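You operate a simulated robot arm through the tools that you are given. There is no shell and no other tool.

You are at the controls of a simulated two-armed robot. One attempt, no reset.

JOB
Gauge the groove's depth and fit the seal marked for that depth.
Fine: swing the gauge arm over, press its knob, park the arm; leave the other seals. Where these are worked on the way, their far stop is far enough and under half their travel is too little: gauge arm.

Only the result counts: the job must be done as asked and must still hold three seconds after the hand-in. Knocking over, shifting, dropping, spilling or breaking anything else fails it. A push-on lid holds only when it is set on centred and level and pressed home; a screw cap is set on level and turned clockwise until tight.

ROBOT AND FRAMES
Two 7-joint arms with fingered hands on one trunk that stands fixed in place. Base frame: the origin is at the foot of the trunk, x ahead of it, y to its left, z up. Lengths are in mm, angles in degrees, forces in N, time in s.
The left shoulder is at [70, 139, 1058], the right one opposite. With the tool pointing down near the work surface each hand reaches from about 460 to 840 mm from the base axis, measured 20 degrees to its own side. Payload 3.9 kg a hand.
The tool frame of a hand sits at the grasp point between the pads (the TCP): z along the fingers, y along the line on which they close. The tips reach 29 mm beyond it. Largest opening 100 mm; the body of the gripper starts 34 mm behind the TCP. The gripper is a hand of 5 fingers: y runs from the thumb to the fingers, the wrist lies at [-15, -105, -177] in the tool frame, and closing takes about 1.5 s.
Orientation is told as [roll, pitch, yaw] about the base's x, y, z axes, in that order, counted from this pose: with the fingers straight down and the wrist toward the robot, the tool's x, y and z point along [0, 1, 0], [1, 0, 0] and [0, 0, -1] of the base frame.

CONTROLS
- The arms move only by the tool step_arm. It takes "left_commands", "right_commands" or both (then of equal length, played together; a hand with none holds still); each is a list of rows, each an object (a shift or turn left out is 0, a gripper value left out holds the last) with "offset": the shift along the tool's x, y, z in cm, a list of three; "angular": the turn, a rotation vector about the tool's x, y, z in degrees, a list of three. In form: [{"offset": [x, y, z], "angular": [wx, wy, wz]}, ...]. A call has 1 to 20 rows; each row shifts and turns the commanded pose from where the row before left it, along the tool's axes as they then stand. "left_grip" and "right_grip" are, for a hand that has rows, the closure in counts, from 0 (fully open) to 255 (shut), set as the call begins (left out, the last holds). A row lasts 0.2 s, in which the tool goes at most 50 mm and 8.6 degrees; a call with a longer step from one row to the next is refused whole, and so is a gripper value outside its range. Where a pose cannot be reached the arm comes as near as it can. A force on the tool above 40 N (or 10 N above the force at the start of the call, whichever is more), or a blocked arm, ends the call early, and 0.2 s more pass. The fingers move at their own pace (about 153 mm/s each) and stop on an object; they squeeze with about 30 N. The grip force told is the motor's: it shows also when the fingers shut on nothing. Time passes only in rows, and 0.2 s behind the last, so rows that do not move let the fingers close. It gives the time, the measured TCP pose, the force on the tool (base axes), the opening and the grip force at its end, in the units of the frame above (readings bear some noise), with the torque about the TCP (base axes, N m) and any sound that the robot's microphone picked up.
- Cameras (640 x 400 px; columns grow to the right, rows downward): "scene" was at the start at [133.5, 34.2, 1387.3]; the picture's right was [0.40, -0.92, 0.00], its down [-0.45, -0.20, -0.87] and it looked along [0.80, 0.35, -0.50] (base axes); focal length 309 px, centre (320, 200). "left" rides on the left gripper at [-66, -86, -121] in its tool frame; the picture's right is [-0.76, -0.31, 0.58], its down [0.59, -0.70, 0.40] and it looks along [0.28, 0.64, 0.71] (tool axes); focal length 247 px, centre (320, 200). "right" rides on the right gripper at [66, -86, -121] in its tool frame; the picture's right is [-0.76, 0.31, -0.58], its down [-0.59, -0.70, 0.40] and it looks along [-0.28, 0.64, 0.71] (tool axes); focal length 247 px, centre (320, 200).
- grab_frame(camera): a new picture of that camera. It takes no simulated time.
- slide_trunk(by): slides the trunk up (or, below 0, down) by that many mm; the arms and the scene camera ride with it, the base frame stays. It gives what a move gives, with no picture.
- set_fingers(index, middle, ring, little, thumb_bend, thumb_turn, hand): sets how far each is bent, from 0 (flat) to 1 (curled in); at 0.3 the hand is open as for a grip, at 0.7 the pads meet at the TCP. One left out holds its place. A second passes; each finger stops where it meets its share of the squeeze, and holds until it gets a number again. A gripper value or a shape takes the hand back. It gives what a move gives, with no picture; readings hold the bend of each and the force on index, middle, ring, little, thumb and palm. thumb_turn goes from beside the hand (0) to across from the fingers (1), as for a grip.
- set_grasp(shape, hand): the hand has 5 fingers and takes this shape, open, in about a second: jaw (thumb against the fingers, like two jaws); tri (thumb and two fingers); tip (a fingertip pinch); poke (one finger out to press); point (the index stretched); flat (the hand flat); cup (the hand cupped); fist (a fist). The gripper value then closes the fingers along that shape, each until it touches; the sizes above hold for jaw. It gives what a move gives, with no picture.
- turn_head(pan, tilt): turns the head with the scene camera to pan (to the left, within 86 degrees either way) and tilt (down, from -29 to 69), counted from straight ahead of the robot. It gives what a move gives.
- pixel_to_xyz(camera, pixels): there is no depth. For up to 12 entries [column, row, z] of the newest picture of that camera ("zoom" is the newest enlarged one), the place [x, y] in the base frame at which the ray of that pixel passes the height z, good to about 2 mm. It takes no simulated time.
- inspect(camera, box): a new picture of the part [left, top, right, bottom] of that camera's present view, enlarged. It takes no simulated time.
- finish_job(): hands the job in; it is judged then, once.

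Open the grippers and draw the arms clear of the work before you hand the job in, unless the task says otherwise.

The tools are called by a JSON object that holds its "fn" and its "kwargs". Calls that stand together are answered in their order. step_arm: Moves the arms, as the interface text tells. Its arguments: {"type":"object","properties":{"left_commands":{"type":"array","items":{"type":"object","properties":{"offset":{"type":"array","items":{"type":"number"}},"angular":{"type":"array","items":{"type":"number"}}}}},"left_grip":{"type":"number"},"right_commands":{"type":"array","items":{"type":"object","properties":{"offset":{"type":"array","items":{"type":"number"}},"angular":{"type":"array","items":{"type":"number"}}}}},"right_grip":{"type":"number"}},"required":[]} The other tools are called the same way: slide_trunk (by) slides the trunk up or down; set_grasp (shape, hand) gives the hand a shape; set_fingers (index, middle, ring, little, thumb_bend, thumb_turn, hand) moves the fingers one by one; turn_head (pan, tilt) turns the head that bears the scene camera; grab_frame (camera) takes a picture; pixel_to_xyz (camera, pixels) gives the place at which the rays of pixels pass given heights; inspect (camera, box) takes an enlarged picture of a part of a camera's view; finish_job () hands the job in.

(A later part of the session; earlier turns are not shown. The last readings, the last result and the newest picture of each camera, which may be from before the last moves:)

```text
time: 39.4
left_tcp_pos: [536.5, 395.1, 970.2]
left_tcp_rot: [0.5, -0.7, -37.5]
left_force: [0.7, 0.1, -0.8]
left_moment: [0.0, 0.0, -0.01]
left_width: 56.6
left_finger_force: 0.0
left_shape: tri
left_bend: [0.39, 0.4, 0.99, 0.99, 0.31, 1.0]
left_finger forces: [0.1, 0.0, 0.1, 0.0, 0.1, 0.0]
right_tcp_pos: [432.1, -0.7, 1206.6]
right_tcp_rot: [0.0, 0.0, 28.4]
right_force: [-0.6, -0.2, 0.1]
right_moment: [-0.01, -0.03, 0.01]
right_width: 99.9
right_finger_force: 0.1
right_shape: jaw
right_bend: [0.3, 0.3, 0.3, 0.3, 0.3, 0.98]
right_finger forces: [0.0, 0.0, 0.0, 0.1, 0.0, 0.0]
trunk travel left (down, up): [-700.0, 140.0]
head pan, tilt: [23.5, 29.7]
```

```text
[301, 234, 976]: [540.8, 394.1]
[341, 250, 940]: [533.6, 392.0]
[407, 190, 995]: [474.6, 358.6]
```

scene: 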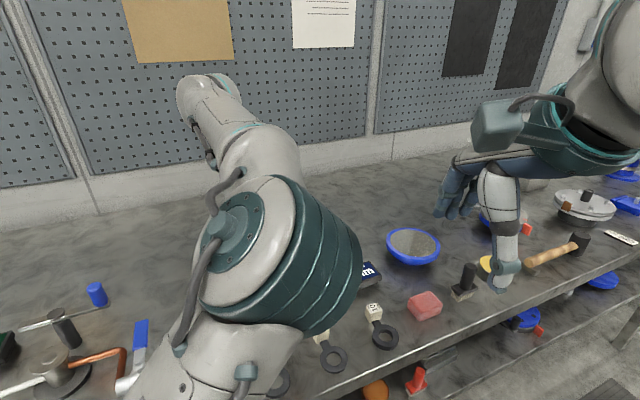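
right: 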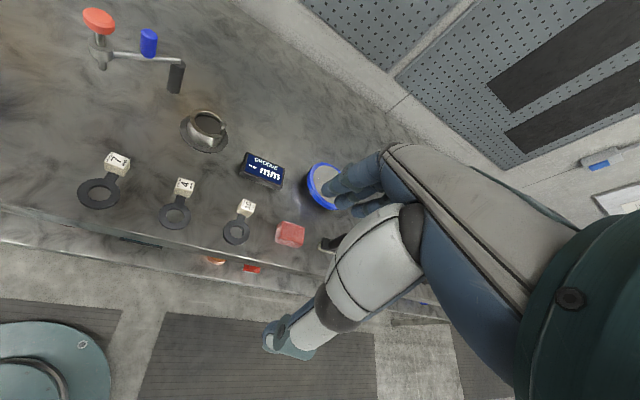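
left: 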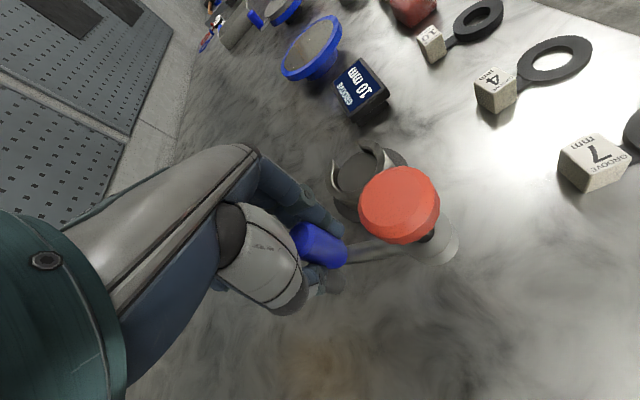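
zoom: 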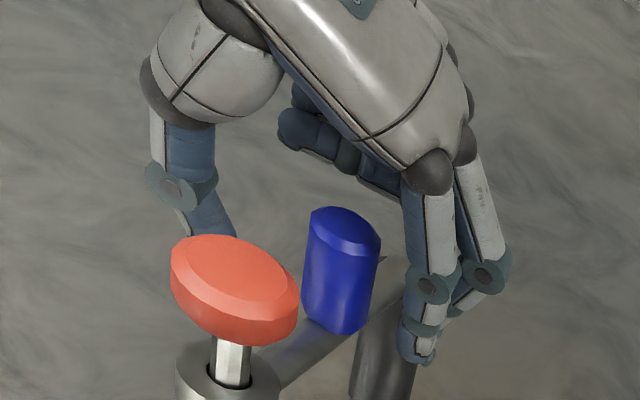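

Handle at ≈(540.5,395). I re-centre by (+2.4,+3.2) mm in the tool frame and close again.

{"fn": "step_arm", "kwargs": {"left_commands": [{"offset": [0.24, 0.3, 0]}, {}, {}]}}

{"fn": "step_arm", "kwargs": {"left_commands": [{}, {}, {}, {}, {}, {}], "left_grip": 255}}

{"fn": "step_arm", "kwargs": {"left_commands": [{"offset": [0.37, -0.71, 0], "angular": [0, 0, 2.5]}, {"offset": [0.447, -0.663, 0], "angular": [0, 0, 2.5]}]}}

{"fn": "inspect", "kwargs": {"camera": "right", "box": [40, 0, 240, 160]}}

```text
time: 40.2
left_tcp_pos: [539.7, 394.3, 970.0]
left_tcp_rot: [0.5, -0.6, -37.5]
left_force: [-0.3, 0.6, 0.5]
left_moment: [-0.01, 0.01, 0.01]
left_width: 56.7
left_finger_force: 0.0
left_shape: tri
left_bend: [0.39, 0.4, 0.99, 0.99, 0.31, 1.0]
left_finger forces: [0.0, 0.1, 0.0, 0.1, 0.0, 0.1]
right_tcp_pos: [432.3, -0.5, 1207.6]
right_tcp_rot: [0.0, 0.0, 28.3]
right_force: [-0.6, 1.2, -0.2]
right_moment: [0.03, 0.01, 0.0]
right_width: 99.8
right_finger_force: 0.1
right_shape: jaw
right_bend: [0.3, 0.3, 0.3, 0.3, 0.3, 0.98]
right_finger forces: [0.1, 0.0, 0.0, 0.0, 0.1, 0.0]
trunk travel left (down, up): [-700.0, 140.0]
head pan, tilt: [23.5, 29.7]
```

```text
time: 41.6
left_tcp_pos: [540.1, 393.9, 969.1]
left_tcp_rot: [0.5, -0.6, -37.4]
left_force: [-1.2, 0.0, -2.8]
left_moment: [-0.04, 0.05, 0.03]
left_width: 15.4
left_finger_force: 30.6
left_shape: tri
left_bend: [0.6, 0.6, 1.0, 1.0, 0.57, 1.0]
left_finger forces: [14.1, 11.9, 0.1, 0.1, 27.3, 0.0]
right_tcp_pos: [431.9, 0.2, 1208.1]
right_tcp_rot: [0.1, 0.0, 28.3]
right_force: [0.6, -0.5, -0.3]
right_moment: [0.0, -0.02, 0.0]
right_width: 99.8
right_finger_force: 0.1
right_shape: jaw
right_bend: [0.3, 0.3, 0.3, 0.3, 0.3, 0.98]
right_finger forces: [0.0, 0.0, 0.0, 0.0, 0.1, 0.1]
trunk travel left (down, up): [-700.0, 140.0]
head pan, tilt: [23.5, 29.7]
```

```text
time: 42.2
left_tcp_pos: [532.7, 409.5, 968.9]
left_tcp_rot: [0.5, -0.6, -42.5]
left_force: [-10.0, -6.3, -5.5]
left_moment: [-0.16, 0.21, -0.19]
left_width: 15.2
left_finger_force: 30.9
left_shape: tri
left_bend: [0.61, 0.6, 1.0, 1.0, 0.57, 1.0]
left_finger forces: [15.7, 12.5, 0.0, 0.0, 28.9, 0.0]
right_tcp_pos: [430.6, -0.4, 1209.3]
right_tcp_rot: [-0.1, -0.1, 28.2]
right_force: [-0.3, 0.2, -0.7]
right_moment: [0.02, -0.01, 0.01]
right_width: 100.2
right_finger_force: 0.2
right_shape: jaw
right_bend: [0.3, 0.3, 0.3, 0.3, 0.3, 0.98]
right_finger forces: [0.0, 0.0, 0.0, 0.0, 0.0, 0.0]
trunk travel left (down, up): [-700.0, 140.0]
head pan, tilt: [23.5, 29.7]
```

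```text
2.50 times, centred on (140, 80) of right
```

zoom: 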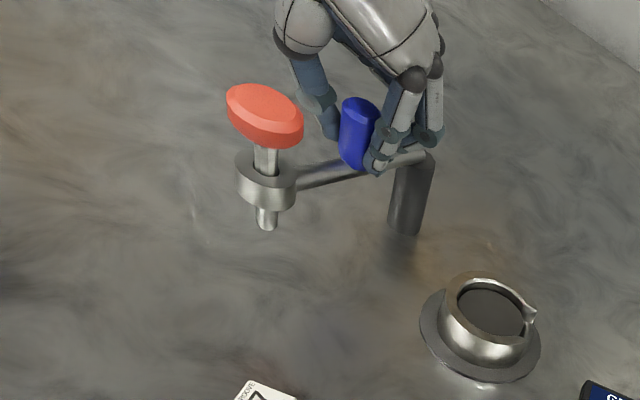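

Good grip and steady. I continue to the parked stop.

{"fn": "step_arm", "kwargs": {"left_commands": [{"offset": [0.42, -0.69, 0], "angular": [0, 0, 2.5]}, {"offset": [0.52, -0.58, 0], "angular": [0, 0, 2.5]}, {"offset": [0.45, -0.35, 0]}]}}

{"fn": "inspect", "kwargs": {"camera": "right", "box": [40, 0, 240, 160]}}

```text
time: 43.0
left_tcp_pos: [531.7, 430.1, 969.7]
left_tcp_rot: [0.5, -0.4, -47.5]
left_force: [-18.8, -9.9, -10.2]
left_moment: [-0.26, 0.39, -0.24]
left_width: 13.9
left_finger_force: 30.2
left_shape: tri
left_bend: [0.63, 0.6, 1.0, 1.0, 0.59, 1.0]
left_finger forces: [25.2, 10.0, 0.1, 0.0, 25.2, 0.0]
right_tcp_pos: [430.1, -1.3, 1209.1]
right_tcp_rot: [0.1, 0.0, 28.2]
right_force: [-0.1, 0.9, 0.8]
right_moment: [0.01, 0.03, 0.02]
right_width: 99.8
right_finger_force: 0.1
right_shape: jaw
right_bend: [0.3, 0.3, 0.3, 0.3, 0.3, 0.98]
right_finger forces: [0.0, 0.1, 0.0, 0.0, 0.0, 0.0]
trunk travel left (down, up): [-700.0, 140.0]
head pan, tilt: [23.5, 29.7]
```

```text
2.50 times, centred on (140, 80) of right
```

zoom: 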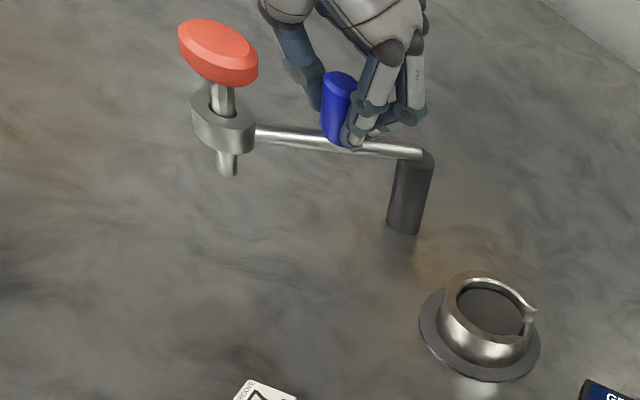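

The knob is back at its original image place (217,52): parked. I relax the side force, release and lift.

{"fn": "step_arm", "kwargs": {"left_commands": [{"offset": [-0.22, -0.15, 0]}, {}]}}

{"fn": "step_arm", "kwargs": {"left_commands": [{}, {}, {}, {}, {"offset": [0, 0, -2]}, {"offset": [0, 0, -3]}, {"offset": [0, 0, -3]}, {"offset": [0, 0, -4]}, {"offset": [0, 0, -4]}, {}], "left_grip": 110}}

{"fn": "inspect", "kwargs": {"camera": "right", "box": [40, 0, 240, 160]}}

{"fn": "grab_frame", "kwargs": {"camera": "left"}}

{"fn": "grab_frame", "kwargs": {"camera": "scene"}}

```text
time: 43.6
left_tcp_pos: [529.2, 429.7, 969.8]
left_tcp_rot: [0.6, -0.6, -47.5]
left_force: [-8.3, -8.6, -12.8]
left_moment: [-0.21, 0.18, -0.18]
left_width: 13.9
left_finger_force: 30.1
left_shape: tri
left_bend: [0.63, 0.6, 1.0, 1.0, 0.59, 1.0]
left_finger forces: [22.9, 13.5, 0.0, 0.0, 24.1, 0.1]
right_tcp_pos: [432.2, -0.4, 1207.8]
right_tcp_rot: [0.0, 0.0, 28.3]
right_force: [-0.1, 0.0, 0.2]
right_moment: [0.04, 0.01, 0.0]
right_width: 99.8
right_finger_force: 0.1
right_shape: jaw
right_bend: [0.3, 0.3, 0.3, 0.3, 0.3, 0.98]
right_finger forces: [0.0, 0.0, 0.1, 0.0, 0.0, 0.0]
trunk travel left (down, up): [-700.0, 140.0]
head pan, tilt: [23.5, 29.7]
```

```text
time: 45.8
left_tcp_pos: [526.7, 430.5, 1129.9]
left_tcp_rot: [0.7, -0.5, -47.5]
left_force: [-0.8, 0.6, -0.3]
left_moment: [0.0, -0.02, -0.01]
left_width: 56.7
left_finger_force: 0.1
left_shape: tri
left_bend: [0.39, 0.4, 0.99, 0.99, 0.3, 1.0]
left_finger forces: [0.0, 0.1, 0.0, 0.0, 0.0, 0.0]
right_tcp_pos: [431.9, -0.2, 1207.4]
right_tcp_rot: [0.1, -0.1, 28.3]
right_force: [-0.9, 0.8, 0.4]
right_moment: [0.01, 0.0, -0.02]
right_width: 99.8
right_finger_force: 0.1
right_shape: jaw
right_bend: [0.3, 0.3, 0.3, 0.3, 0.3, 0.98]
right_finger forces: [0.0, 0.0, 0.1, 0.0, 0.0, 0.0]
trunk travel left (down, up): [-700.0, 140.0]
head pan, tilt: [23.5, 29.7]
```

```text
2.50 times, centred on (140, 80) of right
```

zoom: 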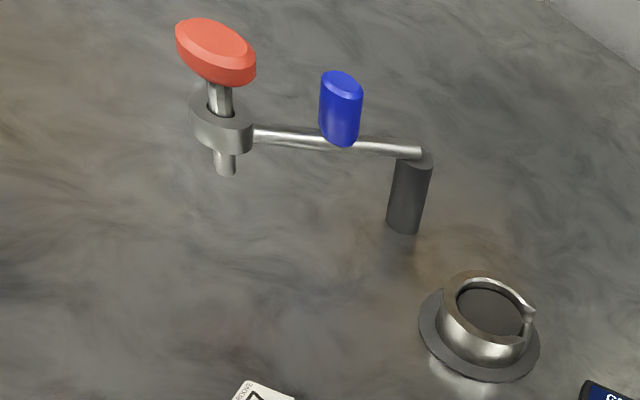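

```text
taken
```

left: 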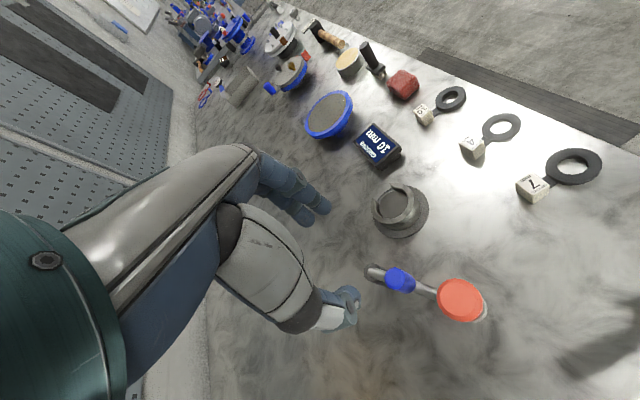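

```text
taken
```

scene: 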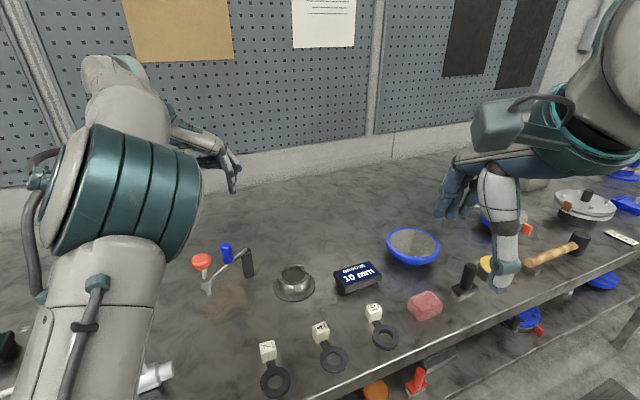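

The gauge is parked (right view identical to the start) and the display reads 10 mm. Next is seal 10 at about (545,75), tag towards (577,112); it must turn about −85° to match the slot. First I look closely at seal 10 and the cup slot.

{"fn": "inspect", "kwargs": {"camera": "scene", "box": [352, 290, 416, 355]}}

{"fn": "inspect", "kwargs": {"camera": "right", "box": [205, 190, 275, 250]}}

{"fn": "inspect", "kwargs": {"camera": "left", "box": [350, 160, 450, 250]}}

```text
6.15 times, centred on (384, 322) of scene
```

zoom: 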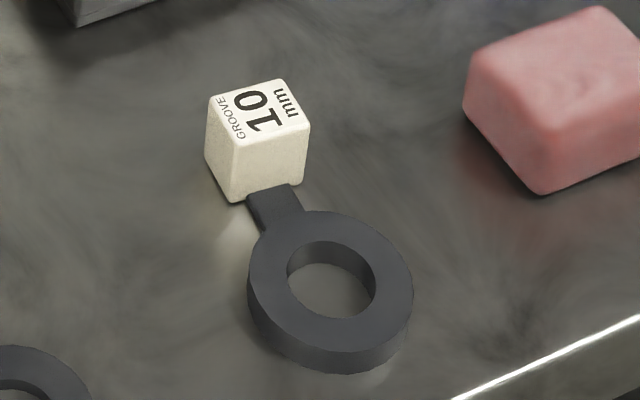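

```text
6.67 times, centred on (240, 220) of right
```

zoom: 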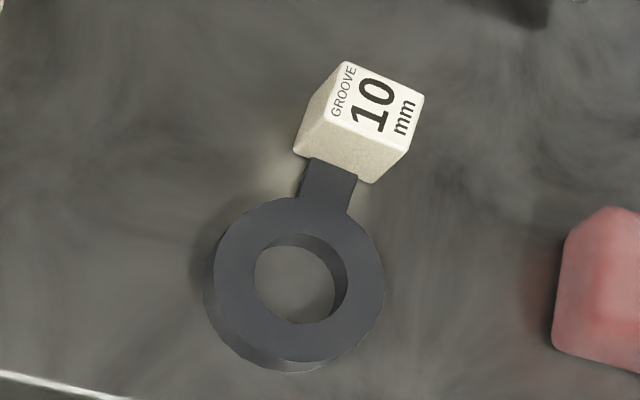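

```text
4.44 times, centred on (400, 205) of left
```

zoom: 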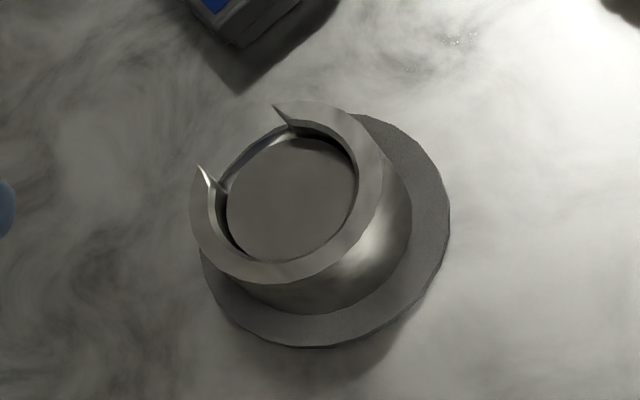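

{"fn": "pixel_to_xyz", "kwargs": {"camera": "zoom", "pixels": [[291, 199, 872], [287, 192, 882], [199, 168, 882], [283, 105, 882], [325, 230, 853], [228, 190, 872], [300, 140, 872], [226, 199, 872], [357, 199, 872], [291, 262, 872], [215, 187, 882], [290, 125, 882]]}}

{"fn": "inspect", "kwargs": {"camera": "right", "box": [165, 95, 245, 165]}}

```text
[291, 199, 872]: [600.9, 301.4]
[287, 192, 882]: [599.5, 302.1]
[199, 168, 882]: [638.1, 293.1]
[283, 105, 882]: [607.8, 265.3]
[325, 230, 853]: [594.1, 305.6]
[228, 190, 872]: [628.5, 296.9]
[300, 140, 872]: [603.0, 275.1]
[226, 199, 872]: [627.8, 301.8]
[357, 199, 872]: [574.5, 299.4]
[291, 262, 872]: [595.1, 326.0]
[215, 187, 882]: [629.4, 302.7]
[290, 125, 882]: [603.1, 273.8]
```

```text
5.71 times, centred on (205, 130) of right
```

zoom: 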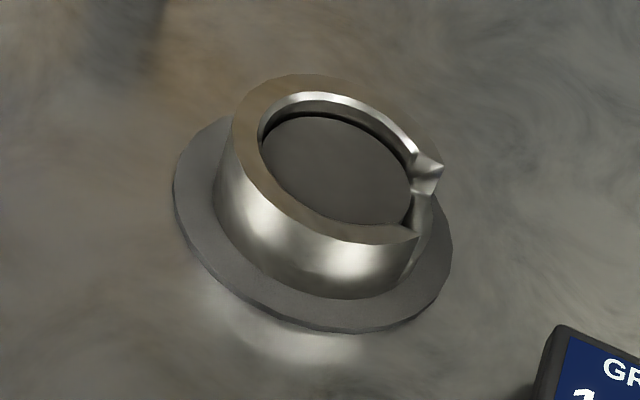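

Estimates put the cup centre at about (597–600,302), slot at about −40°. Now I raise the trunk for better arm posture over the low table, then test the left hand's yaw range near the seal.

{"fn": "slide_trunk", "kwargs": {"by": 140}}

```text
time: 47.5
left_tcp_pos: [526.7, 430.5, 1271.0]
left_tcp_rot: [0.6, -0.5, -47.5]
left_force: [1.0, -0.1, 0.1]
left_moment: [0.0, 0.02, -0.01]
left_width: 56.6
left_finger_force: 0.1
left_shape: tri
left_bend: [0.39, 0.4, 0.99, 0.99, 0.3, 1.0]
left_finger forces: [0.1, 0.0, 0.0, 0.0, 0.0, 0.0]
right_tcp_pos: [432.5, -0.8, 1347.8]
right_tcp_rot: [0.0, 0.0, 28.2]
right_force: [0.0, 0.0, 0.6]
right_moment: [0.0, -0.01, 0.02]
right_width: 99.7
right_finger_force: 0.1
right_shape: jaw
right_bend: [0.3, 0.3, 0.3, 0.3, 0.3, 0.98]
right_finger forces: [0.1, 0.0, 0.1, 0.0, 0.0, 0.1]
trunk travel left (down, up): [-840.0, 0.0]
head pan, tilt: [23.5, 29.7]
```

I move the right arm aside to the right while bringing the left hand above the area near (577,200,1150).

{"fn": "step_arm", "kwargs": {"right_commands": [{"offset": [-3.0, -1.6, 0]}, {"offset": [-3.0, -1.6, 0]}, {"offset": [-3.0, -1.6, 0]}, {"offset": [-3.0, -1.6, 0]}, {"offset": [-3.0, -1.6, 0]}, {"offset": [-3.0, -1.6, 0]}, {}], "left_commands": [{"offset": [-1.98, 3.39, 2]}, {"offset": [-1.98, 3.39, 2]}, {"offset": [-1.98, 3.39, 2]}, {"offset": [-1.98, 3.39, 2]}, {"offset": [-1.98, 3.39, 2]}, {"offset": [-1.98, 3.39, 2]}, {}]}}

{"fn": "grab_frame", "kwargs": {"camera": "left"}}

{"fn": "grab_frame", "kwargs": {"camera": "scene"}}

```text
time: 48.9
left_tcp_pos: [558.5, 223.3, 1061.0]
left_tcp_rot: [-8.1, 6.2, -45.9]
left_force: [-0.3, 0.0, -0.7]
left_moment: [0.03, -0.03, -0.02]
left_width: 56.6
left_finger_force: 0.1
left_shape: tri
left_bend: [0.39, 0.4, 0.99, 0.99, 0.3, 1.0]
left_finger forces: [0.0, 0.1, 0.1, 0.0, 0.1, 0.0]
right_tcp_pos: [433.7, -197.3, 1346.6]
right_tcp_rot: [0.1, 0.0, 28.3]
right_force: [-0.4, -0.3, -0.9]
right_moment: [0.01, -0.02, 0.0]
right_width: 99.8
right_finger_force: 0.0
right_shape: jaw
right_bend: [0.3, 0.3, 0.3, 0.3, 0.3, 0.98]
right_finger forces: [0.1, 0.0, 0.1, 0.0, 0.0, 0.1]
trunk travel left (down, up): [-840.0, 0.0]
head pan, tilt: [23.5, 29.7]
stopped in row 6 (left hand): the arm was blocked; the commanded pose is now the measured one
```

```text
taken
```

left: 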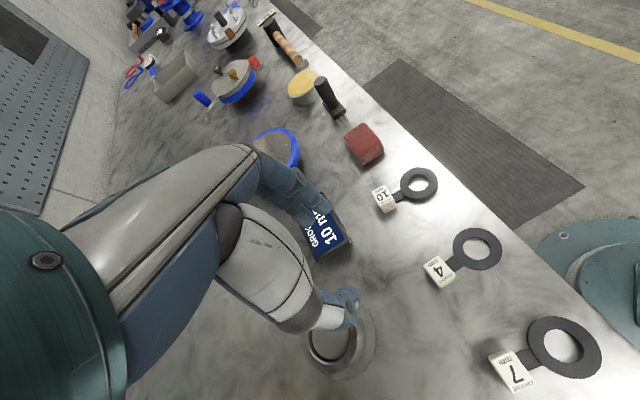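

```text
taken
```

scene: 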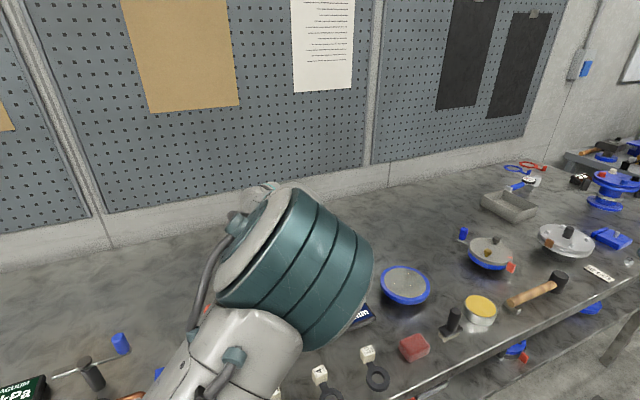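

The left arm again stopped mid-way through a joint re-configuration. I'll lift it well clear and let it re-level up high, so that it may finish that change in free space.

{"fn": "step_arm", "kwargs": {"left_commands": [{"offset": [0, 0, -4]}, {"offset": [0, 0, -4]}, {"offset": [0, 0, -4]}, {"offset": [0, 0, -4]}, {}]}}

{"fn": "grab_frame", "kwargs": {"camera": "scene"}}

```text
time: 50.0
left_tcp_pos: [586.7, 225.0, 1221.4]
left_tcp_rot: [-8.1, 6.3, -46.1]
left_force: [-0.1, 0.3, -0.4]
left_moment: [-0.01, -0.01, -0.03]
left_width: 56.8
left_finger_force: 0.2
left_shape: tri
left_bend: [0.39, 0.4, 0.99, 0.99, 0.3, 1.0]
left_finger forces: [0.1, 0.1, 0.0, 0.0, 0.1, 0.0]
right_tcp_pos: [433.4, -195.6, 1348.7]
right_tcp_rot: [0.0, 0.1, 28.3]
right_force: [-0.8, 0.3, 0.4]
right_moment: [0.01, -0.01, 0.0]
right_width: 99.9
right_finger_force: 0.1
right_shape: jaw
right_bend: [0.3, 0.3, 0.3, 0.3, 0.3, 0.98]
right_finger forces: [0.1, 0.1, 0.1, 0.0, 0.1, 0.0]
trunk travel left (down, up): [-840.0, 0.0]
head pan, tilt: [23.5, 29.7]
```

```text
taken
```

scene: 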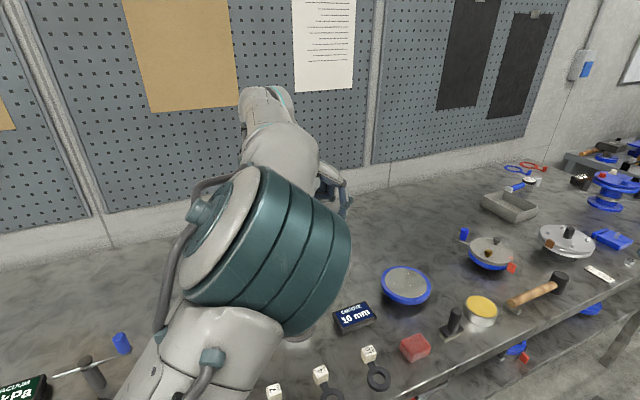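

Now a leveling test at this height (z≈1221).

{"fn": "step_arm", "kwargs": {"left_commands": [{"angular": [-2.1, 2.7, 0]}, {"angular": [-2.1, 2.7, 0]}, {"angular": [-2.1, 2.7, 0]}, {}]}}

{"fn": "grab_frame", "kwargs": {"camera": "scene"}}

```text
time: 51.0
left_tcp_pos: [586.4, 246.2, 1211.6]
left_tcp_rot: [-1.8, -1.0, -43.6]
left_force: [0.0, 0.3, 0.2]
left_moment: [-0.01, 0.01, -0.04]
left_width: 56.8
left_finger_force: 0.0
left_shape: tri
left_bend: [0.39, 0.4, 0.99, 0.99, 0.3, 1.0]
left_finger forces: [0.2, 0.0, 0.0, 0.1, 0.1, 0.0]
right_tcp_pos: [433.0, -196.8, 1348.9]
right_tcp_rot: [0.0, 0.0, 28.3]
right_force: [-0.3, 0.6, 0.2]
right_moment: [-0.03, -0.05, 0.0]
right_width: 99.6
right_finger_force: 0.0
right_shape: jaw
right_bend: [0.3, 0.3, 0.3, 0.3, 0.3, 0.98]
right_finger forces: [0.0, 0.0, 0.0, 0.0, 0.0, 0.0]
trunk travel left (down, up): [-840.0, 0.0]
head pan, tilt: [23.5, 29.7]
```

```text
taken
```

scene: 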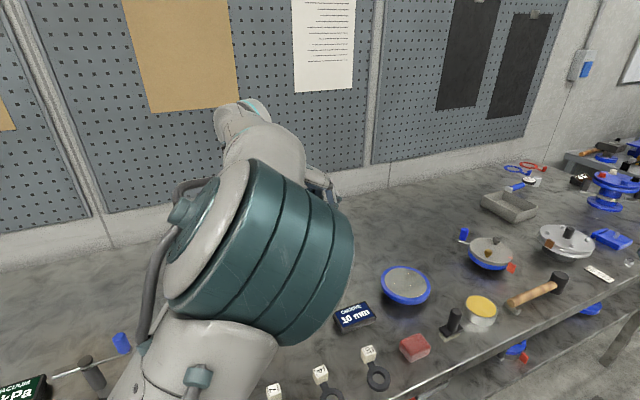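

The left arm hits a limit inward (elbow inward posture), whereas the right arm is in an elbow-out posture and suits the seal area. I park the left arm outward and will use the right hand for the seal.

{"fn": "step_arm", "kwargs": {"left_commands": [{"offset": [2.2, -3.2, -1.2]}, {"offset": [2.2, -3.2, -1.2]}, {"offset": [2.2, -3.2, -1.2]}, {"offset": [2.2, -3.2, -1.2]}, {"offset": [2.2, -3.2, -1.2]}, {}]}}

{"fn": "grab_frame", "kwargs": {"camera": "scene"}}

```text
time: 52.5
left_tcp_pos: [553.2, 416.7, 1279.3]
left_tcp_rot: [0.3, 0.1, -45.6]
left_force: [0.2, -0.5, -0.1]
left_moment: [0.05, 0.0, 0.0]
left_width: 57.0
left_finger_force: 0.0
left_shape: tri
left_bend: [0.39, 0.4, 0.99, 0.99, 0.3, 1.0]
left_finger forces: [0.0, 0.0, 0.1, 0.0, 0.0, 0.0]
right_tcp_pos: [433.7, -198.0, 1347.5]
right_tcp_rot: [0.2, 0.0, 28.3]
right_force: [0.6, -0.5, 0.3]
right_moment: [0.02, -0.03, -0.02]
right_width: 100.0
right_finger_force: 0.0
right_shape: jaw
right_bend: [0.3, 0.3, 0.3, 0.3, 0.3, 0.98]
right_finger forces: [0.0, 0.0, 0.0, 0.0, 0.0, 0.0]
trunk travel left (down, up): [-840.0, 0.0]
head pan, tilt: [23.5, 29.7]
```

```text
taken
```

scene: 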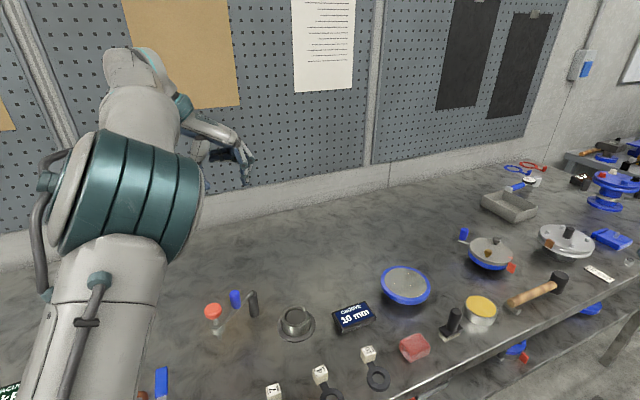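

I move the left arm further out and bring the right hand above seal 10 at z≈1155, yaw 28.

{"fn": "step_arm", "kwargs": {"left_commands": [{"offset": [1.4, -3.9, 0]}, {"offset": [1.4, -3.9, 0]}, {"offset": [1.4, -3.9, 0]}, {"offset": [1.4, -3.9, 0]}, {}]}}

{"fn": "step_arm", "kwargs": {"right_commands": [{"offset": [2.35, 2.84, 2.4]}, {"offset": [2.35, 2.84, 2.4]}, {"offset": [2.35, 2.84, 2.4]}, {"offset": [2.35, 2.84, 2.4]}, {"offset": [2.35, 2.84, 2.4]}, {"offset": [2.35, 2.84, 2.4]}, {"offset": [2.35, 2.84, 2.4]}, {"offset": [2.35, 2.84, 2.4]}, {}]}}

{"fn": "grab_frame", "kwargs": {"camera": "scene"}}

{"fn": "grab_frame", "kwargs": {"camera": "right"}}

```text
time: 53.6
left_tcp_pos: [485.7, 567.0, 1279.2]
left_tcp_rot: [0.2, 0.1, -45.7]
left_force: [0.2, 0.7, -0.3]
left_moment: [0.05, 0.01, 0.0]
left_width: 57.0
left_finger_force: 0.1
left_shape: tri
left_bend: [0.39, 0.4, 0.99, 0.99, 0.3, 1.0]
left_finger forces: [0.0, 0.0, 0.1, 0.0, 0.1, 0.1]
right_tcp_pos: [432.5, -197.1, 1348.5]
right_tcp_rot: [0.1, 0.0, 28.4]
right_force: [0.5, -0.7, 0.2]
right_moment: [0.03, -0.03, -0.01]
right_width: 99.6
right_finger_force: 0.0
right_shape: jaw
right_bend: [0.3, 0.3, 0.3, 0.3, 0.3, 0.98]
right_finger forces: [0.0, 0.0, 0.0, 0.0, 0.1, 0.0]
trunk travel left (down, up): [-840.0, 0.0]
head pan, tilt: [23.5, 29.7]
```

```text
time: 55.6
left_tcp_pos: [483.4, 567.1, 1280.7]
left_tcp_rot: [0.2, -0.1, -45.7]
left_force: [-0.5, 1.4, -0.2]
left_moment: [0.0, 0.0, 0.02]
left_width: 56.8
left_finger_force: 0.0
left_shape: tri
left_bend: [0.39, 0.4, 0.99, 0.99, 0.3, 1.0]
left_finger forces: [0.1, 0.0, 0.1, 0.1, 0.1, 0.0]
right_tcp_pos: [544.5, 75.3, 1156.6]
right_tcp_rot: [0.0, -0.1, 28.3]
right_force: [-0.2, 0.2, 0.4]
right_moment: [0.0, -0.02, -0.01]
right_width: 99.6
right_finger_force: 0.1
right_shape: jaw
right_bend: [0.3, 0.3, 0.3, 0.3, 0.3, 0.98]
right_finger forces: [0.0, 0.1, 0.1, 0.0, 0.0, 0.1]
trunk travel left (down, up): [-840.0, 0.0]
head pan, tilt: [23.5, 29.7]
```

```text
taken
```

scene: 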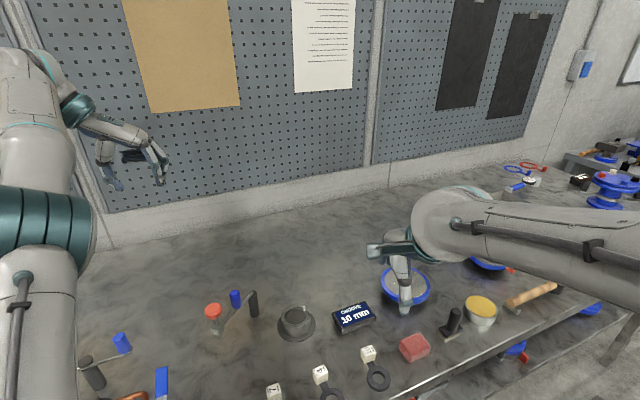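

```text
taken
```

right: 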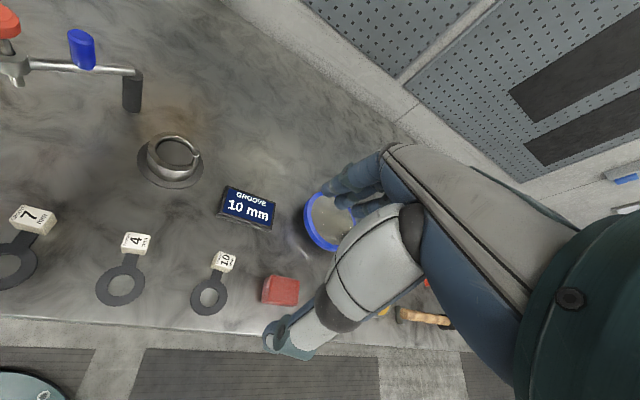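

Right arm posture is good here. I test its yaw range: descend to z≈1020 and rotate toward yaw 93.

{"fn": "step_arm", "kwargs": {"right_commands": [{"offset": [0, 0, 4]}, {"offset": [0, 0, 4]}, {"offset": [0, 0, 4]}, {"angular": [0, 0, -8.1]}, {"angular": [0, 0, -8.1]}, {"angular": [0, 0, -8.1]}, {"angular": [0, 0, -8.1]}, {"angular": [0, 0, -8.1]}, {"angular": [0, 0, -8.1]}, {"angular": [0, 0, -8.1]}, {"angular": [0, 0, -8.1]}, {}]}}

```text
time: 58.2
left_tcp_pos: [483.7, 567.8, 1278.9]
left_tcp_rot: [0.2, 0.1, -45.7]
left_force: [-0.1, 0.1, -0.1]
left_moment: [0.03, 0.0, 0.0]
left_width: 56.6
left_finger_force: 0.0
left_shape: tri
left_bend: [0.39, 0.4, 0.99, 0.99, 0.3, 1.0]
left_finger forces: [0.0, 0.0, 0.1, 0.0, 0.0, 0.1]
right_tcp_pos: [542.5, 77.1, 1037.7]
right_tcp_rot: [0.0, 0.0, 93.1]
right_force: [0.3, -0.1, 0.0]
right_moment: [-0.01, 0.02, 0.03]
right_width: 100.0
right_finger_force: 0.0
right_shape: jaw
right_bend: [0.3, 0.3, 0.3, 0.3, 0.3, 0.98]
right_finger forces: [0.1, 0.0, 0.0, 0.0, 0.0, 0.0]
trunk travel left (down, up): [-840.0, 0.0]
head pan, tilt: [23.5, 29.7]
```

Yaw 93 is fine. Now I test the other direction, down to about −37.

{"fn": "step_arm", "kwargs": {"right_commands": [{"angular": [0, 0, 8.2]}, {"angular": [0, 0, 8.2]}, {"angular": [0, 0, 8.2]}, {"angular": [0, 0, 8.2]}, {"angular": [0, 0, 8.2]}, {"angular": [0, 0, 8.2]}, {"angular": [0, 0, 8.2]}, {"angular": [0, 0, 8.2]}, {"angular": [0, 0, 8.2]}, {"angular": [0, 0, 8.2]}, {"angular": [0, 0, 8.2]}, {}]}}

{"fn": "step_arm", "kwargs": {"right_commands": [{"angular": [0, 0, 8]}, {"angular": [0, 0, 8]}, {"angular": [0, 0, 8]}, {"angular": [0, 0, 8]}, {"angular": [0, 0, 8]}, {}]}}

{"fn": "grab_frame", "kwargs": {"camera": "right"}}

```text
time: 61.0
left_tcp_pos: [482.9, 569.2, 1278.9]
left_tcp_rot: [0.2, 0.0, -45.6]
left_force: [-0.3, -0.6, -0.4]
left_moment: [-0.02, -0.01, -0.01]
left_width: 57.1
left_finger_force: 0.0
left_shape: tri
left_bend: [0.39, 0.4, 0.99, 0.99, 0.3, 1.0]
left_finger forces: [0.0, 0.0, 0.0, 0.1, 0.1, 0.0]
right_tcp_pos: [556.7, 66.2, 1058.6]
right_tcp_rot: [4.2, -0.3, 0.3]
right_force: [0.1, 0.0, -0.3]
right_moment: [0.01, 0.02, -0.03]
right_width: 99.9
right_finger_force: 0.1
right_shape: jaw
right_bend: [0.3, 0.3, 0.3, 0.3, 0.3, 0.98]
right_finger forces: [0.0, 0.0, 0.1, 0.0, 0.0, 0.1]
trunk travel left (down, up): [-840.0, 0.0]
head pan, tilt: [23.5, 29.7]
stopped in row 12 (right hand): the arm was blocked; the commanded pose is now the measured one
```

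```text
time: 62.6
left_tcp_pos: [483.2, 567.9, 1280.8]
left_tcp_rot: [0.1, 0.0, -45.5]
left_force: [0.0, -0.4, 0.2]
left_moment: [-0.01, 0.04, 0.01]
left_width: 56.9
left_finger_force: 0.1
left_shape: tri
left_bend: [0.39, 0.4, 0.99, 0.99, 0.3, 1.0]
left_finger forces: [0.1, 0.0, 0.0, 0.0, 0.0, 0.1]
right_tcp_pos: [572.3, 50.0, 1088.7]
right_tcp_rot: [7.9, 5.2, -42.6]
right_force: [-0.6, -0.8, 0.3]
right_moment: [-0.01, 0.0, -0.01]
right_width: 100.0
right_finger_force: 0.2
right_shape: jaw
right_bend: [0.3, 0.3, 0.3, 0.3, 0.3, 0.98]
right_finger forces: [0.1, 0.1, 0.0, 0.0, 0.0, 0.0]
trunk travel left (down, up): [-840.0, 0.0]
head pan, tilt: [23.5, 29.7]
stopped in row 6 (right hand): the arm was blocked; the commanded pose is now the measured one
```

```text
taken
```

right: 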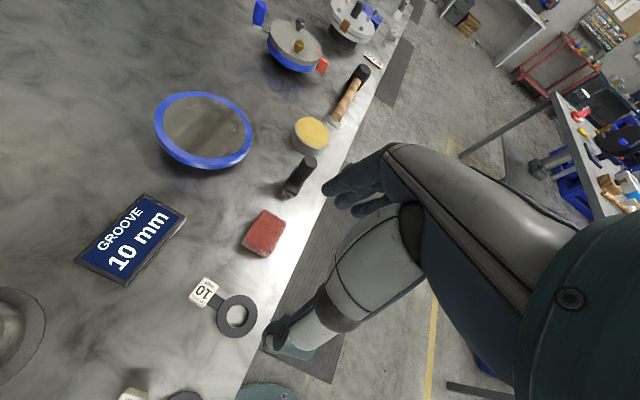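

Below roughly yaw 5 the right arm reaches a limit. Range about 8…93+ suffices with one regrasp (48→10, then 100→53). I rotate back and re-level.

{"fn": "step_arm", "kwargs": {"right_commands": [{"angular": [0, 0, -8.2]}, {"angular": [0, 0, -8.2]}, {"angular": [0, 0, -8.2]}, {"angular": [0, 0, -8.2]}, {"angular": [0, 0, -8.2]}, {"angular": [0, 0, -8.2]}, {"angular": [0, 0, -8.2]}, {"angular": [0, 0, -8.2]}, {"angular": [0, 0, -8.2]}, {"angular": [0, 0, -8.2]}, {"angular": [0, 0, -8.2]}, {}]}}

```text
time: 65.2
left_tcp_pos: [483.3, 568.8, 1279.3]
left_tcp_rot: [0.0, 0.0, -45.6]
left_force: [-0.7, 0.0, -0.2]
left_moment: [0.01, -0.02, 0.01]
left_width: 56.6
left_finger_force: 0.0
left_shape: tri
left_bend: [0.39, 0.4, 0.99, 0.99, 0.3, 1.0]
left_finger forces: [0.0, 0.1, 0.0, 0.0, 0.1, 0.0]
right_tcp_pos: [571.8, 51.8, 1088.9]
right_tcp_rot: [4.9, -7.5, 47.3]
right_force: [-0.7, 0.0, -0.1]
right_moment: [-0.01, 0.01, 0.02]
right_width: 99.9
right_finger_force: 0.1
right_shape: jaw
right_bend: [0.3, 0.3, 0.3, 0.3, 0.3, 0.98]
right_finger forces: [0.0, 0.0, 0.0, 0.1, 0.0, 0.0]
trunk travel left (down, up): [-840.0, 0.0]
head pan, tilt: [23.5, 29.7]
```

Level the right hand and test yaw up to 110.

{"fn": "step_arm", "kwargs": {"right_commands": [{"angular": [3.75, -2.45, 0]}, {"angular": [3.75, -2.45, 0]}, {"angular": [0, 0, -8]}, {"angular": [0, 0, -8]}, {"angular": [0, 0, -8]}, {"angular": [0, 0, -8]}, {"angular": [0, 0, -8]}, {"angular": [0, 0, -8]}, {"angular": [0, 0, -8]}, {"angular": [0, 0, -8]}, {}]}}

{"fn": "grab_frame", "kwargs": {"camera": "right"}}

```text
time: 67.7
left_tcp_pos: [483.7, 567.8, 1278.9]
left_tcp_rot: [0.2, 0.0, -45.7]
left_force: [-0.4, -0.1, 0.0]
left_moment: [-0.02, 0.01, 0.01]
left_width: 57.0
left_finger_force: 0.0
left_shape: tri
left_bend: [0.39, 0.4, 0.99, 0.99, 0.3, 1.0]
left_finger forces: [0.0, 0.0, 0.0, 0.0, 0.0, 0.0]
right_tcp_pos: [572.0, 50.6, 1087.9]
right_tcp_rot: [0.1, -0.1, 111.6]
right_force: [-0.3, -0.4, 0.8]
right_moment: [0.01, 0.0, -0.04]
right_width: 99.8
right_finger_force: 0.1
right_shape: jaw
right_bend: [0.3, 0.3, 0.3, 0.3, 0.3, 0.98]
right_finger forces: [0.0, 0.1, 0.0, 0.1, 0.0, 0.0]
trunk travel left (down, up): [-840.0, 0.0]
head pan, tilt: [23.5, 29.7]
```

```text
taken
```

right: 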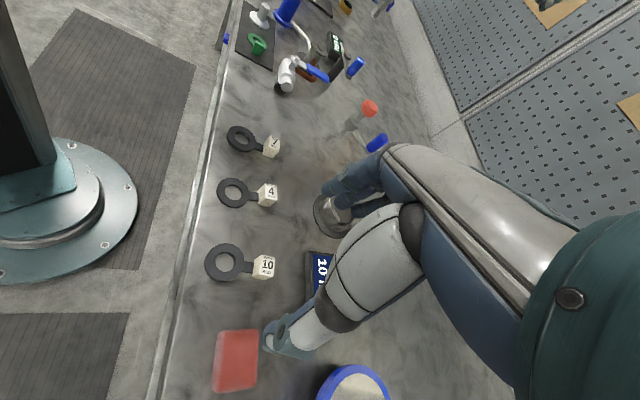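

Yaw 111 is fine; I test further up to 140, since gripping at 138 and placing at 53 would avoid a regrasp.

{"fn": "step_arm", "kwargs": {"right_commands": [{"angular": [0, 0, -7]}, {"angular": [0, 0, -7]}, {"angular": [0, 0, -7]}, {"angular": [0, 0, -7]}, {}]}}

{"fn": "inspect", "kwargs": {"camera": "right", "box": [180, 80, 420, 330]}}

{"fn": "grab_frame", "kwargs": {"camera": "scene"}}

```text
time: 68.8
left_tcp_pos: [484.2, 568.0, 1280.1]
left_tcp_rot: [0.2, 0.0, -45.6]
left_force: [-0.3, 0.1, 0.2]
left_moment: [0.01, 0.0, -0.01]
left_width: 56.6
left_finger_force: 0.0
left_shape: tri
left_bend: [0.39, 0.4, 0.99, 0.99, 0.3, 1.0]
left_finger forces: [0.0, 0.0, 0.0, 0.0, 0.1, 0.1]
right_tcp_pos: [569.9, 50.3, 1087.5]
right_tcp_rot: [-0.1, -0.1, 139.4]
right_force: [1.1, 0.5, 0.7]
right_moment: [0.03, 0.02, -0.02]
right_width: 100.0
right_finger_force: 0.0
right_shape: jaw
right_bend: [0.3, 0.3, 0.3, 0.3, 0.3, 0.98]
right_finger forces: [0.1, 0.0, 0.1, 0.0, 0.0, 0.0]
trunk travel left (down, up): [-840.0, 0.0]
head pan, tilt: [23.5, 29.7]
```

```text
1.60 times, centred on (300, 205) of right
```

zoom: 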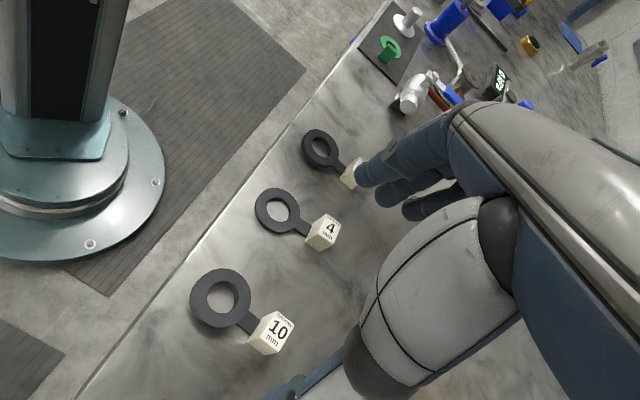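

```text
taken
```

scene: 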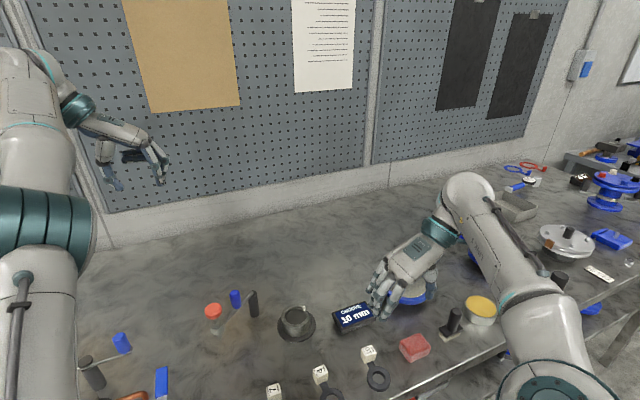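

Yaw 139 works as well, so one grasp is enough: grip the tag across its sides (hand yaw ≈134–138) and place at ≈53. I set the right hand to tri and move above the tag at z≈960.

{"fn": "set_grasp", "kwargs": {"hand": "right", "shape": "tri"}}

{"fn": "step_arm", "kwargs": {"right_commands": [{"offset": [-2.7, 1.64, 0]}, {"offset": [-2.7, 1.64, 0]}, {"offset": [0, 0, 3.2]}, {"offset": [0, 0, 3.2]}, {"offset": [0, 0, 3.2]}, {"offset": [0, 0, 3.2]}, {}]}}

{"fn": "grab_frame", "kwargs": {"camera": "right"}}

{"fn": "grab_frame", "kwargs": {"camera": "scene"}}

```text
time: 69.8
left_tcp_pos: [484.0, 568.7, 1279.6]
left_tcp_rot: [0.1, 0.0, -45.7]
left_force: [0.1, 0.5, 0.2]
left_moment: [-0.01, 0.01, 0.0]
left_width: 56.9
left_finger_force: 0.1
left_shape: tri
left_bend: [0.39, 0.4, 0.99, 0.99, 0.3, 1.0]
left_finger forces: [0.0, 0.1, 0.0, 0.1, 0.1, 0.0]
right_tcp_pos: [569.8, 51.6, 1087.0]
right_tcp_rot: [-0.1, 0.0, 139.4]
right_force: [-1.4, 0.2, 0.0]
right_moment: [0.0, 0.03, -0.01]
right_width: 100.0
right_finger_force: 0.1
right_shape: tri
right_bend: [0.3, 0.3, 0.99, 0.99, 0.3, 0.98]
right_finger forces: [0.0, 0.0, 0.0, 0.0, 0.0, 0.0]
trunk travel left (down, up): [-840.0, 0.0]
head pan, tilt: [23.5, 29.7]
```

```text
time: 71.3
left_tcp_pos: [484.1, 568.9, 1280.1]
left_tcp_rot: [0.2, 0.0, -45.6]
left_force: [-0.1, 0.0, -0.7]
left_moment: [-0.02, 0.01, 0.02]
left_width: 56.9
left_finger_force: 0.1
left_shape: tri
left_bend: [0.39, 0.4, 0.99, 0.99, 0.3, 1.0]
left_finger forces: [0.0, 0.0, 0.0, 0.0, 0.0, 0.0]
right_tcp_pos: [563.1, 70.5, 946.7]
right_tcp_rot: [-0.1, 0.0, 139.6]
right_force: [-0.4, 0.0, 0.0]
right_moment: [0.04, 0.02, 0.0]
right_width: 100.0
right_finger_force: 0.2
right_shape: tri
right_bend: [0.3, 0.3, 0.99, 0.99, 0.3, 0.98]
right_finger forces: [0.0, 0.1, 0.0, 0.1, 0.1, 0.1]
right hand out of reach, approached as far as the arm can: row 1, 2
trunk travel left (down, up): [-840.0, 0.0]
head pan, tilt: [23.5, 29.7]
```

```text
taken
```

right: 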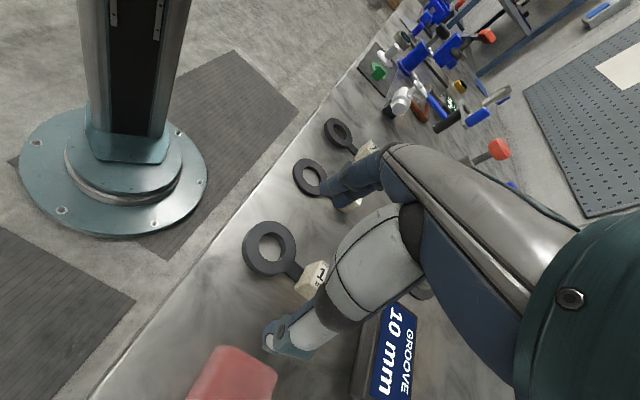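

```text
taken
```

scene: 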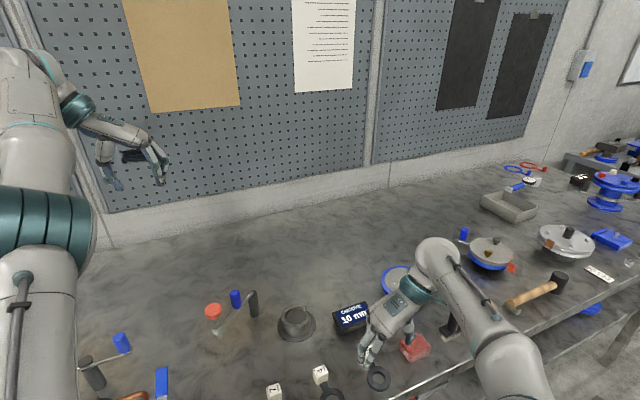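

The move was clipped; TCP is at (563,70,947). I try going on toward the tag in small steps at this height.

{"fn": "step_arm", "kwargs": {"right_commands": [{"offset": [-1.1, 0.4, 0]}, {"offset": [-1.1, 0.4, 0]}, {}]}}

```text
time: 72.2
left_tcp_pos: [484.9, 567.1, 1279.4]
left_tcp_rot: [0.1, 0.0, -45.7]
left_force: [-0.5, 0.7, -0.7]
left_moment: [0.01, -0.01, 0.02]
left_width: 56.6
left_finger_force: 0.2
left_shape: tri
left_bend: [0.39, 0.4, 0.99, 0.99, 0.3, 1.0]
left_finger forces: [0.0, 0.0, 0.1, 0.0, 0.1, 0.0]
right_tcp_pos: [562.3, 73.1, 946.1]
right_tcp_rot: [0.0, -0.1, 139.5]
right_force: [-0.5, -0.1, 0.2]
right_moment: [-0.04, 0.0, -0.03]
right_width: 99.9
right_finger_force: 0.1
right_shape: tri
right_bend: [0.3, 0.3, 0.99, 0.99, 0.3, 0.98]
right_finger forces: [0.1, 0.0, 0.1, 0.0, 0.0, 0.0]
right hand out of reach, approached as far as the arm can: row 1, 2
trunk travel left (down, up): [-840.0, 0.0]
head pan, tilt: [23.5, 29.7]
```

The wrist is at its maximum distance from the shoulder there. With the trunk back at 0 (wrist level with the shoulder) and a small hand tilt about its closing axis it will reach. I rotate to yaw ≈110, lift, and then lower the trunk.

{"fn": "step_arm", "kwargs": {"right_commands": [{"angular": [0, 0, 7.5]}, {"angular": [0, 0, 7.5]}, {"angular": [0, 0, 7.5]}, {"angular": [0, 0, 7.5]}, {"offset": [0, 0, -4]}, {"offset": [0, 0, -4]}, {"offset": [0, 0, -4]}, {"offset": [0, 0, -4]}, {"offset": [0, 0, -2]}, {}]}}

{"fn": "slide_trunk", "kwargs": {"by": -140}}

{"fn": "grab_frame", "kwargs": {"camera": "right"}}

{"fn": "grab_frame", "kwargs": {"camera": "scene"}}

```text
time: 74.3
left_tcp_pos: [484.6, 567.6, 1278.9]
left_tcp_rot: [0.1, 0.0, -45.7]
left_force: [0.4, -0.7, 1.7]
left_moment: [-0.03, -0.02, 0.01]
left_width: 56.7
left_finger_force: 0.1
left_shape: tri
left_bend: [0.39, 0.4, 0.99, 0.99, 0.3, 1.0]
left_finger forces: [0.0, 0.0, 0.0, 0.0, 0.0, 0.0]
right_tcp_pos: [607.3, 87.0, 1117.8]
right_tcp_rot: [0.1, -0.1, 109.6]
right_force: [0.5, -0.5, -0.2]
right_moment: [0.0, -0.01, -0.01]
right_width: 100.1
right_finger_force: 0.0
right_shape: tri
right_bend: [0.3, 0.3, 0.99, 0.99, 0.3, 0.98]
right_finger forces: [0.0, 0.0, 0.0, 0.0, 0.0, 0.0]
right hand out of reach, approached as far as the arm can: row 1, 2, 3, 4, 5, 9
trunk travel left (down, up): [-840.0, 0.0]
head pan, tilt: [23.5, 29.7]
```

```text
time: 76.0
left_tcp_pos: [483.2, 567.3, 1140.3]
left_tcp_rot: [0.2, 0.0, -45.7]
left_force: [-0.3, 0.8, 0.3]
left_moment: [0.01, -0.03, -0.01]
left_width: 57.0
left_finger_force: 0.0
left_shape: tri
left_bend: [0.39, 0.4, 0.99, 0.99, 0.3, 1.0]
left_finger forces: [0.0, 0.1, 0.0, 0.1, 0.0, 0.0]
right_tcp_pos: [605.9, 86.0, 978.8]
right_tcp_rot: [-0.1, 0.0, 109.6]
right_force: [-0.2, 0.2, -0.8]
right_moment: [0.0, 0.02, 0.0]
right_width: 100.0
right_finger_force: 0.1
right_shape: tri
right_bend: [0.3, 0.3, 0.99, 0.99, 0.3, 0.98]
right_finger forces: [0.0, 0.0, 0.0, 0.0, 0.1, 0.0]
trunk travel left (down, up): [-700.0, 140.0]
head pan, tilt: [23.5, 29.7]
```

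```text
taken
```

right: 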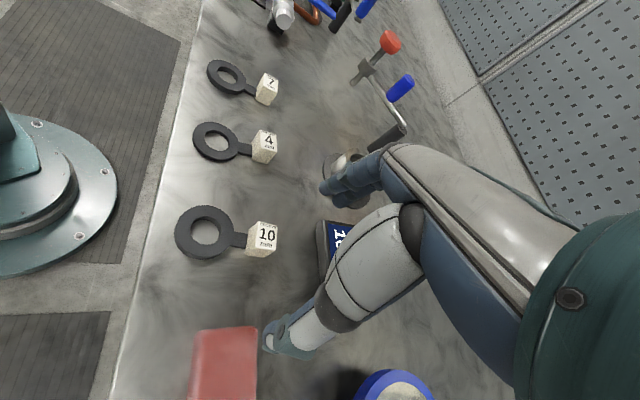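

```text
taken
```

scene: 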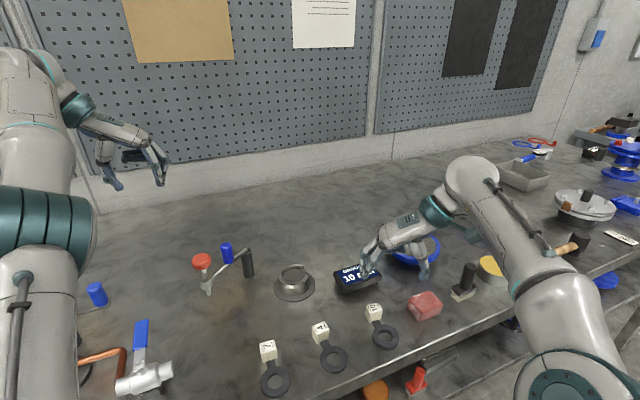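

Now I measure the seal from this view: ring centre (205,231), tag top (263,238).

{"fn": "inspect", "kwargs": {"camera": "right", "box": [165, 190, 295, 275]}}

```text
4.71 times, centred on (230, 232) of right
```

zoom: 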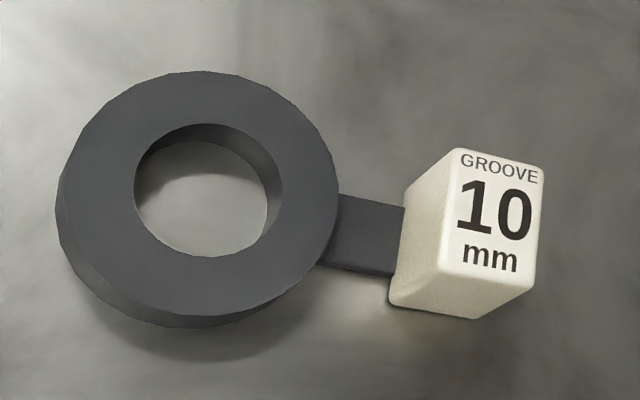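

{"fn": "pixel_to_xyz", "kwargs": {"camera": "zoom", "pixels": [[201, 192, 860], [208, 190, 850], [494, 220, 870], [494, 220, 876], [494, 220, 882], [455, 150, 876], [547, 163, 876], [535, 290, 876], [440, 277, 876], [366, 235, 856], [65, 192, 860], [338, 192, 860]]}}

{"fn": "inspect", "kwargs": {"camera": "scene", "box": [352, 290, 416, 355]}}

```text
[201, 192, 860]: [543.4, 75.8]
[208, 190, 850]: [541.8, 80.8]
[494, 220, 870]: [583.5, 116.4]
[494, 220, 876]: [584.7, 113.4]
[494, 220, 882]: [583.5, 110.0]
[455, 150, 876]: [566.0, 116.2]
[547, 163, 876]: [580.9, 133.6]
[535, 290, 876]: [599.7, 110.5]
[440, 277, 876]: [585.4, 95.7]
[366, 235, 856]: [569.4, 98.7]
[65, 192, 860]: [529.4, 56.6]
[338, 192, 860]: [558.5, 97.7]
```

```text
6.15 times, centred on (384, 322) of scene
```

zoom: 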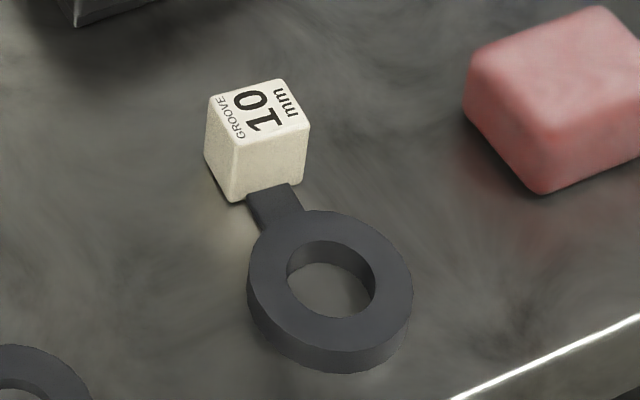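

{"fn": "pixel_to_xyz", "kwargs": {"camera": "zoom", "pixels": [[330, 279, 860], [258, 112, 870], [258, 112, 876], [258, 112, 882], [210, 96, 876], [283, 80, 876], [309, 126, 876], [234, 143, 876], [230, 200, 850], [303, 185, 850], [274, 210, 856]]}}

```text
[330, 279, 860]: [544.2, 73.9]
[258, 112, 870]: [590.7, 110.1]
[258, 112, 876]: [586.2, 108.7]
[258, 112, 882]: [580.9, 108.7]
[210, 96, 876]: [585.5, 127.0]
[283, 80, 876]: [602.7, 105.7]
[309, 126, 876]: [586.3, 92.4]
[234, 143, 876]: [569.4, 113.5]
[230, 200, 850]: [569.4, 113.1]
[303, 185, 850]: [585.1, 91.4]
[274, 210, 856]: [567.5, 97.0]
```

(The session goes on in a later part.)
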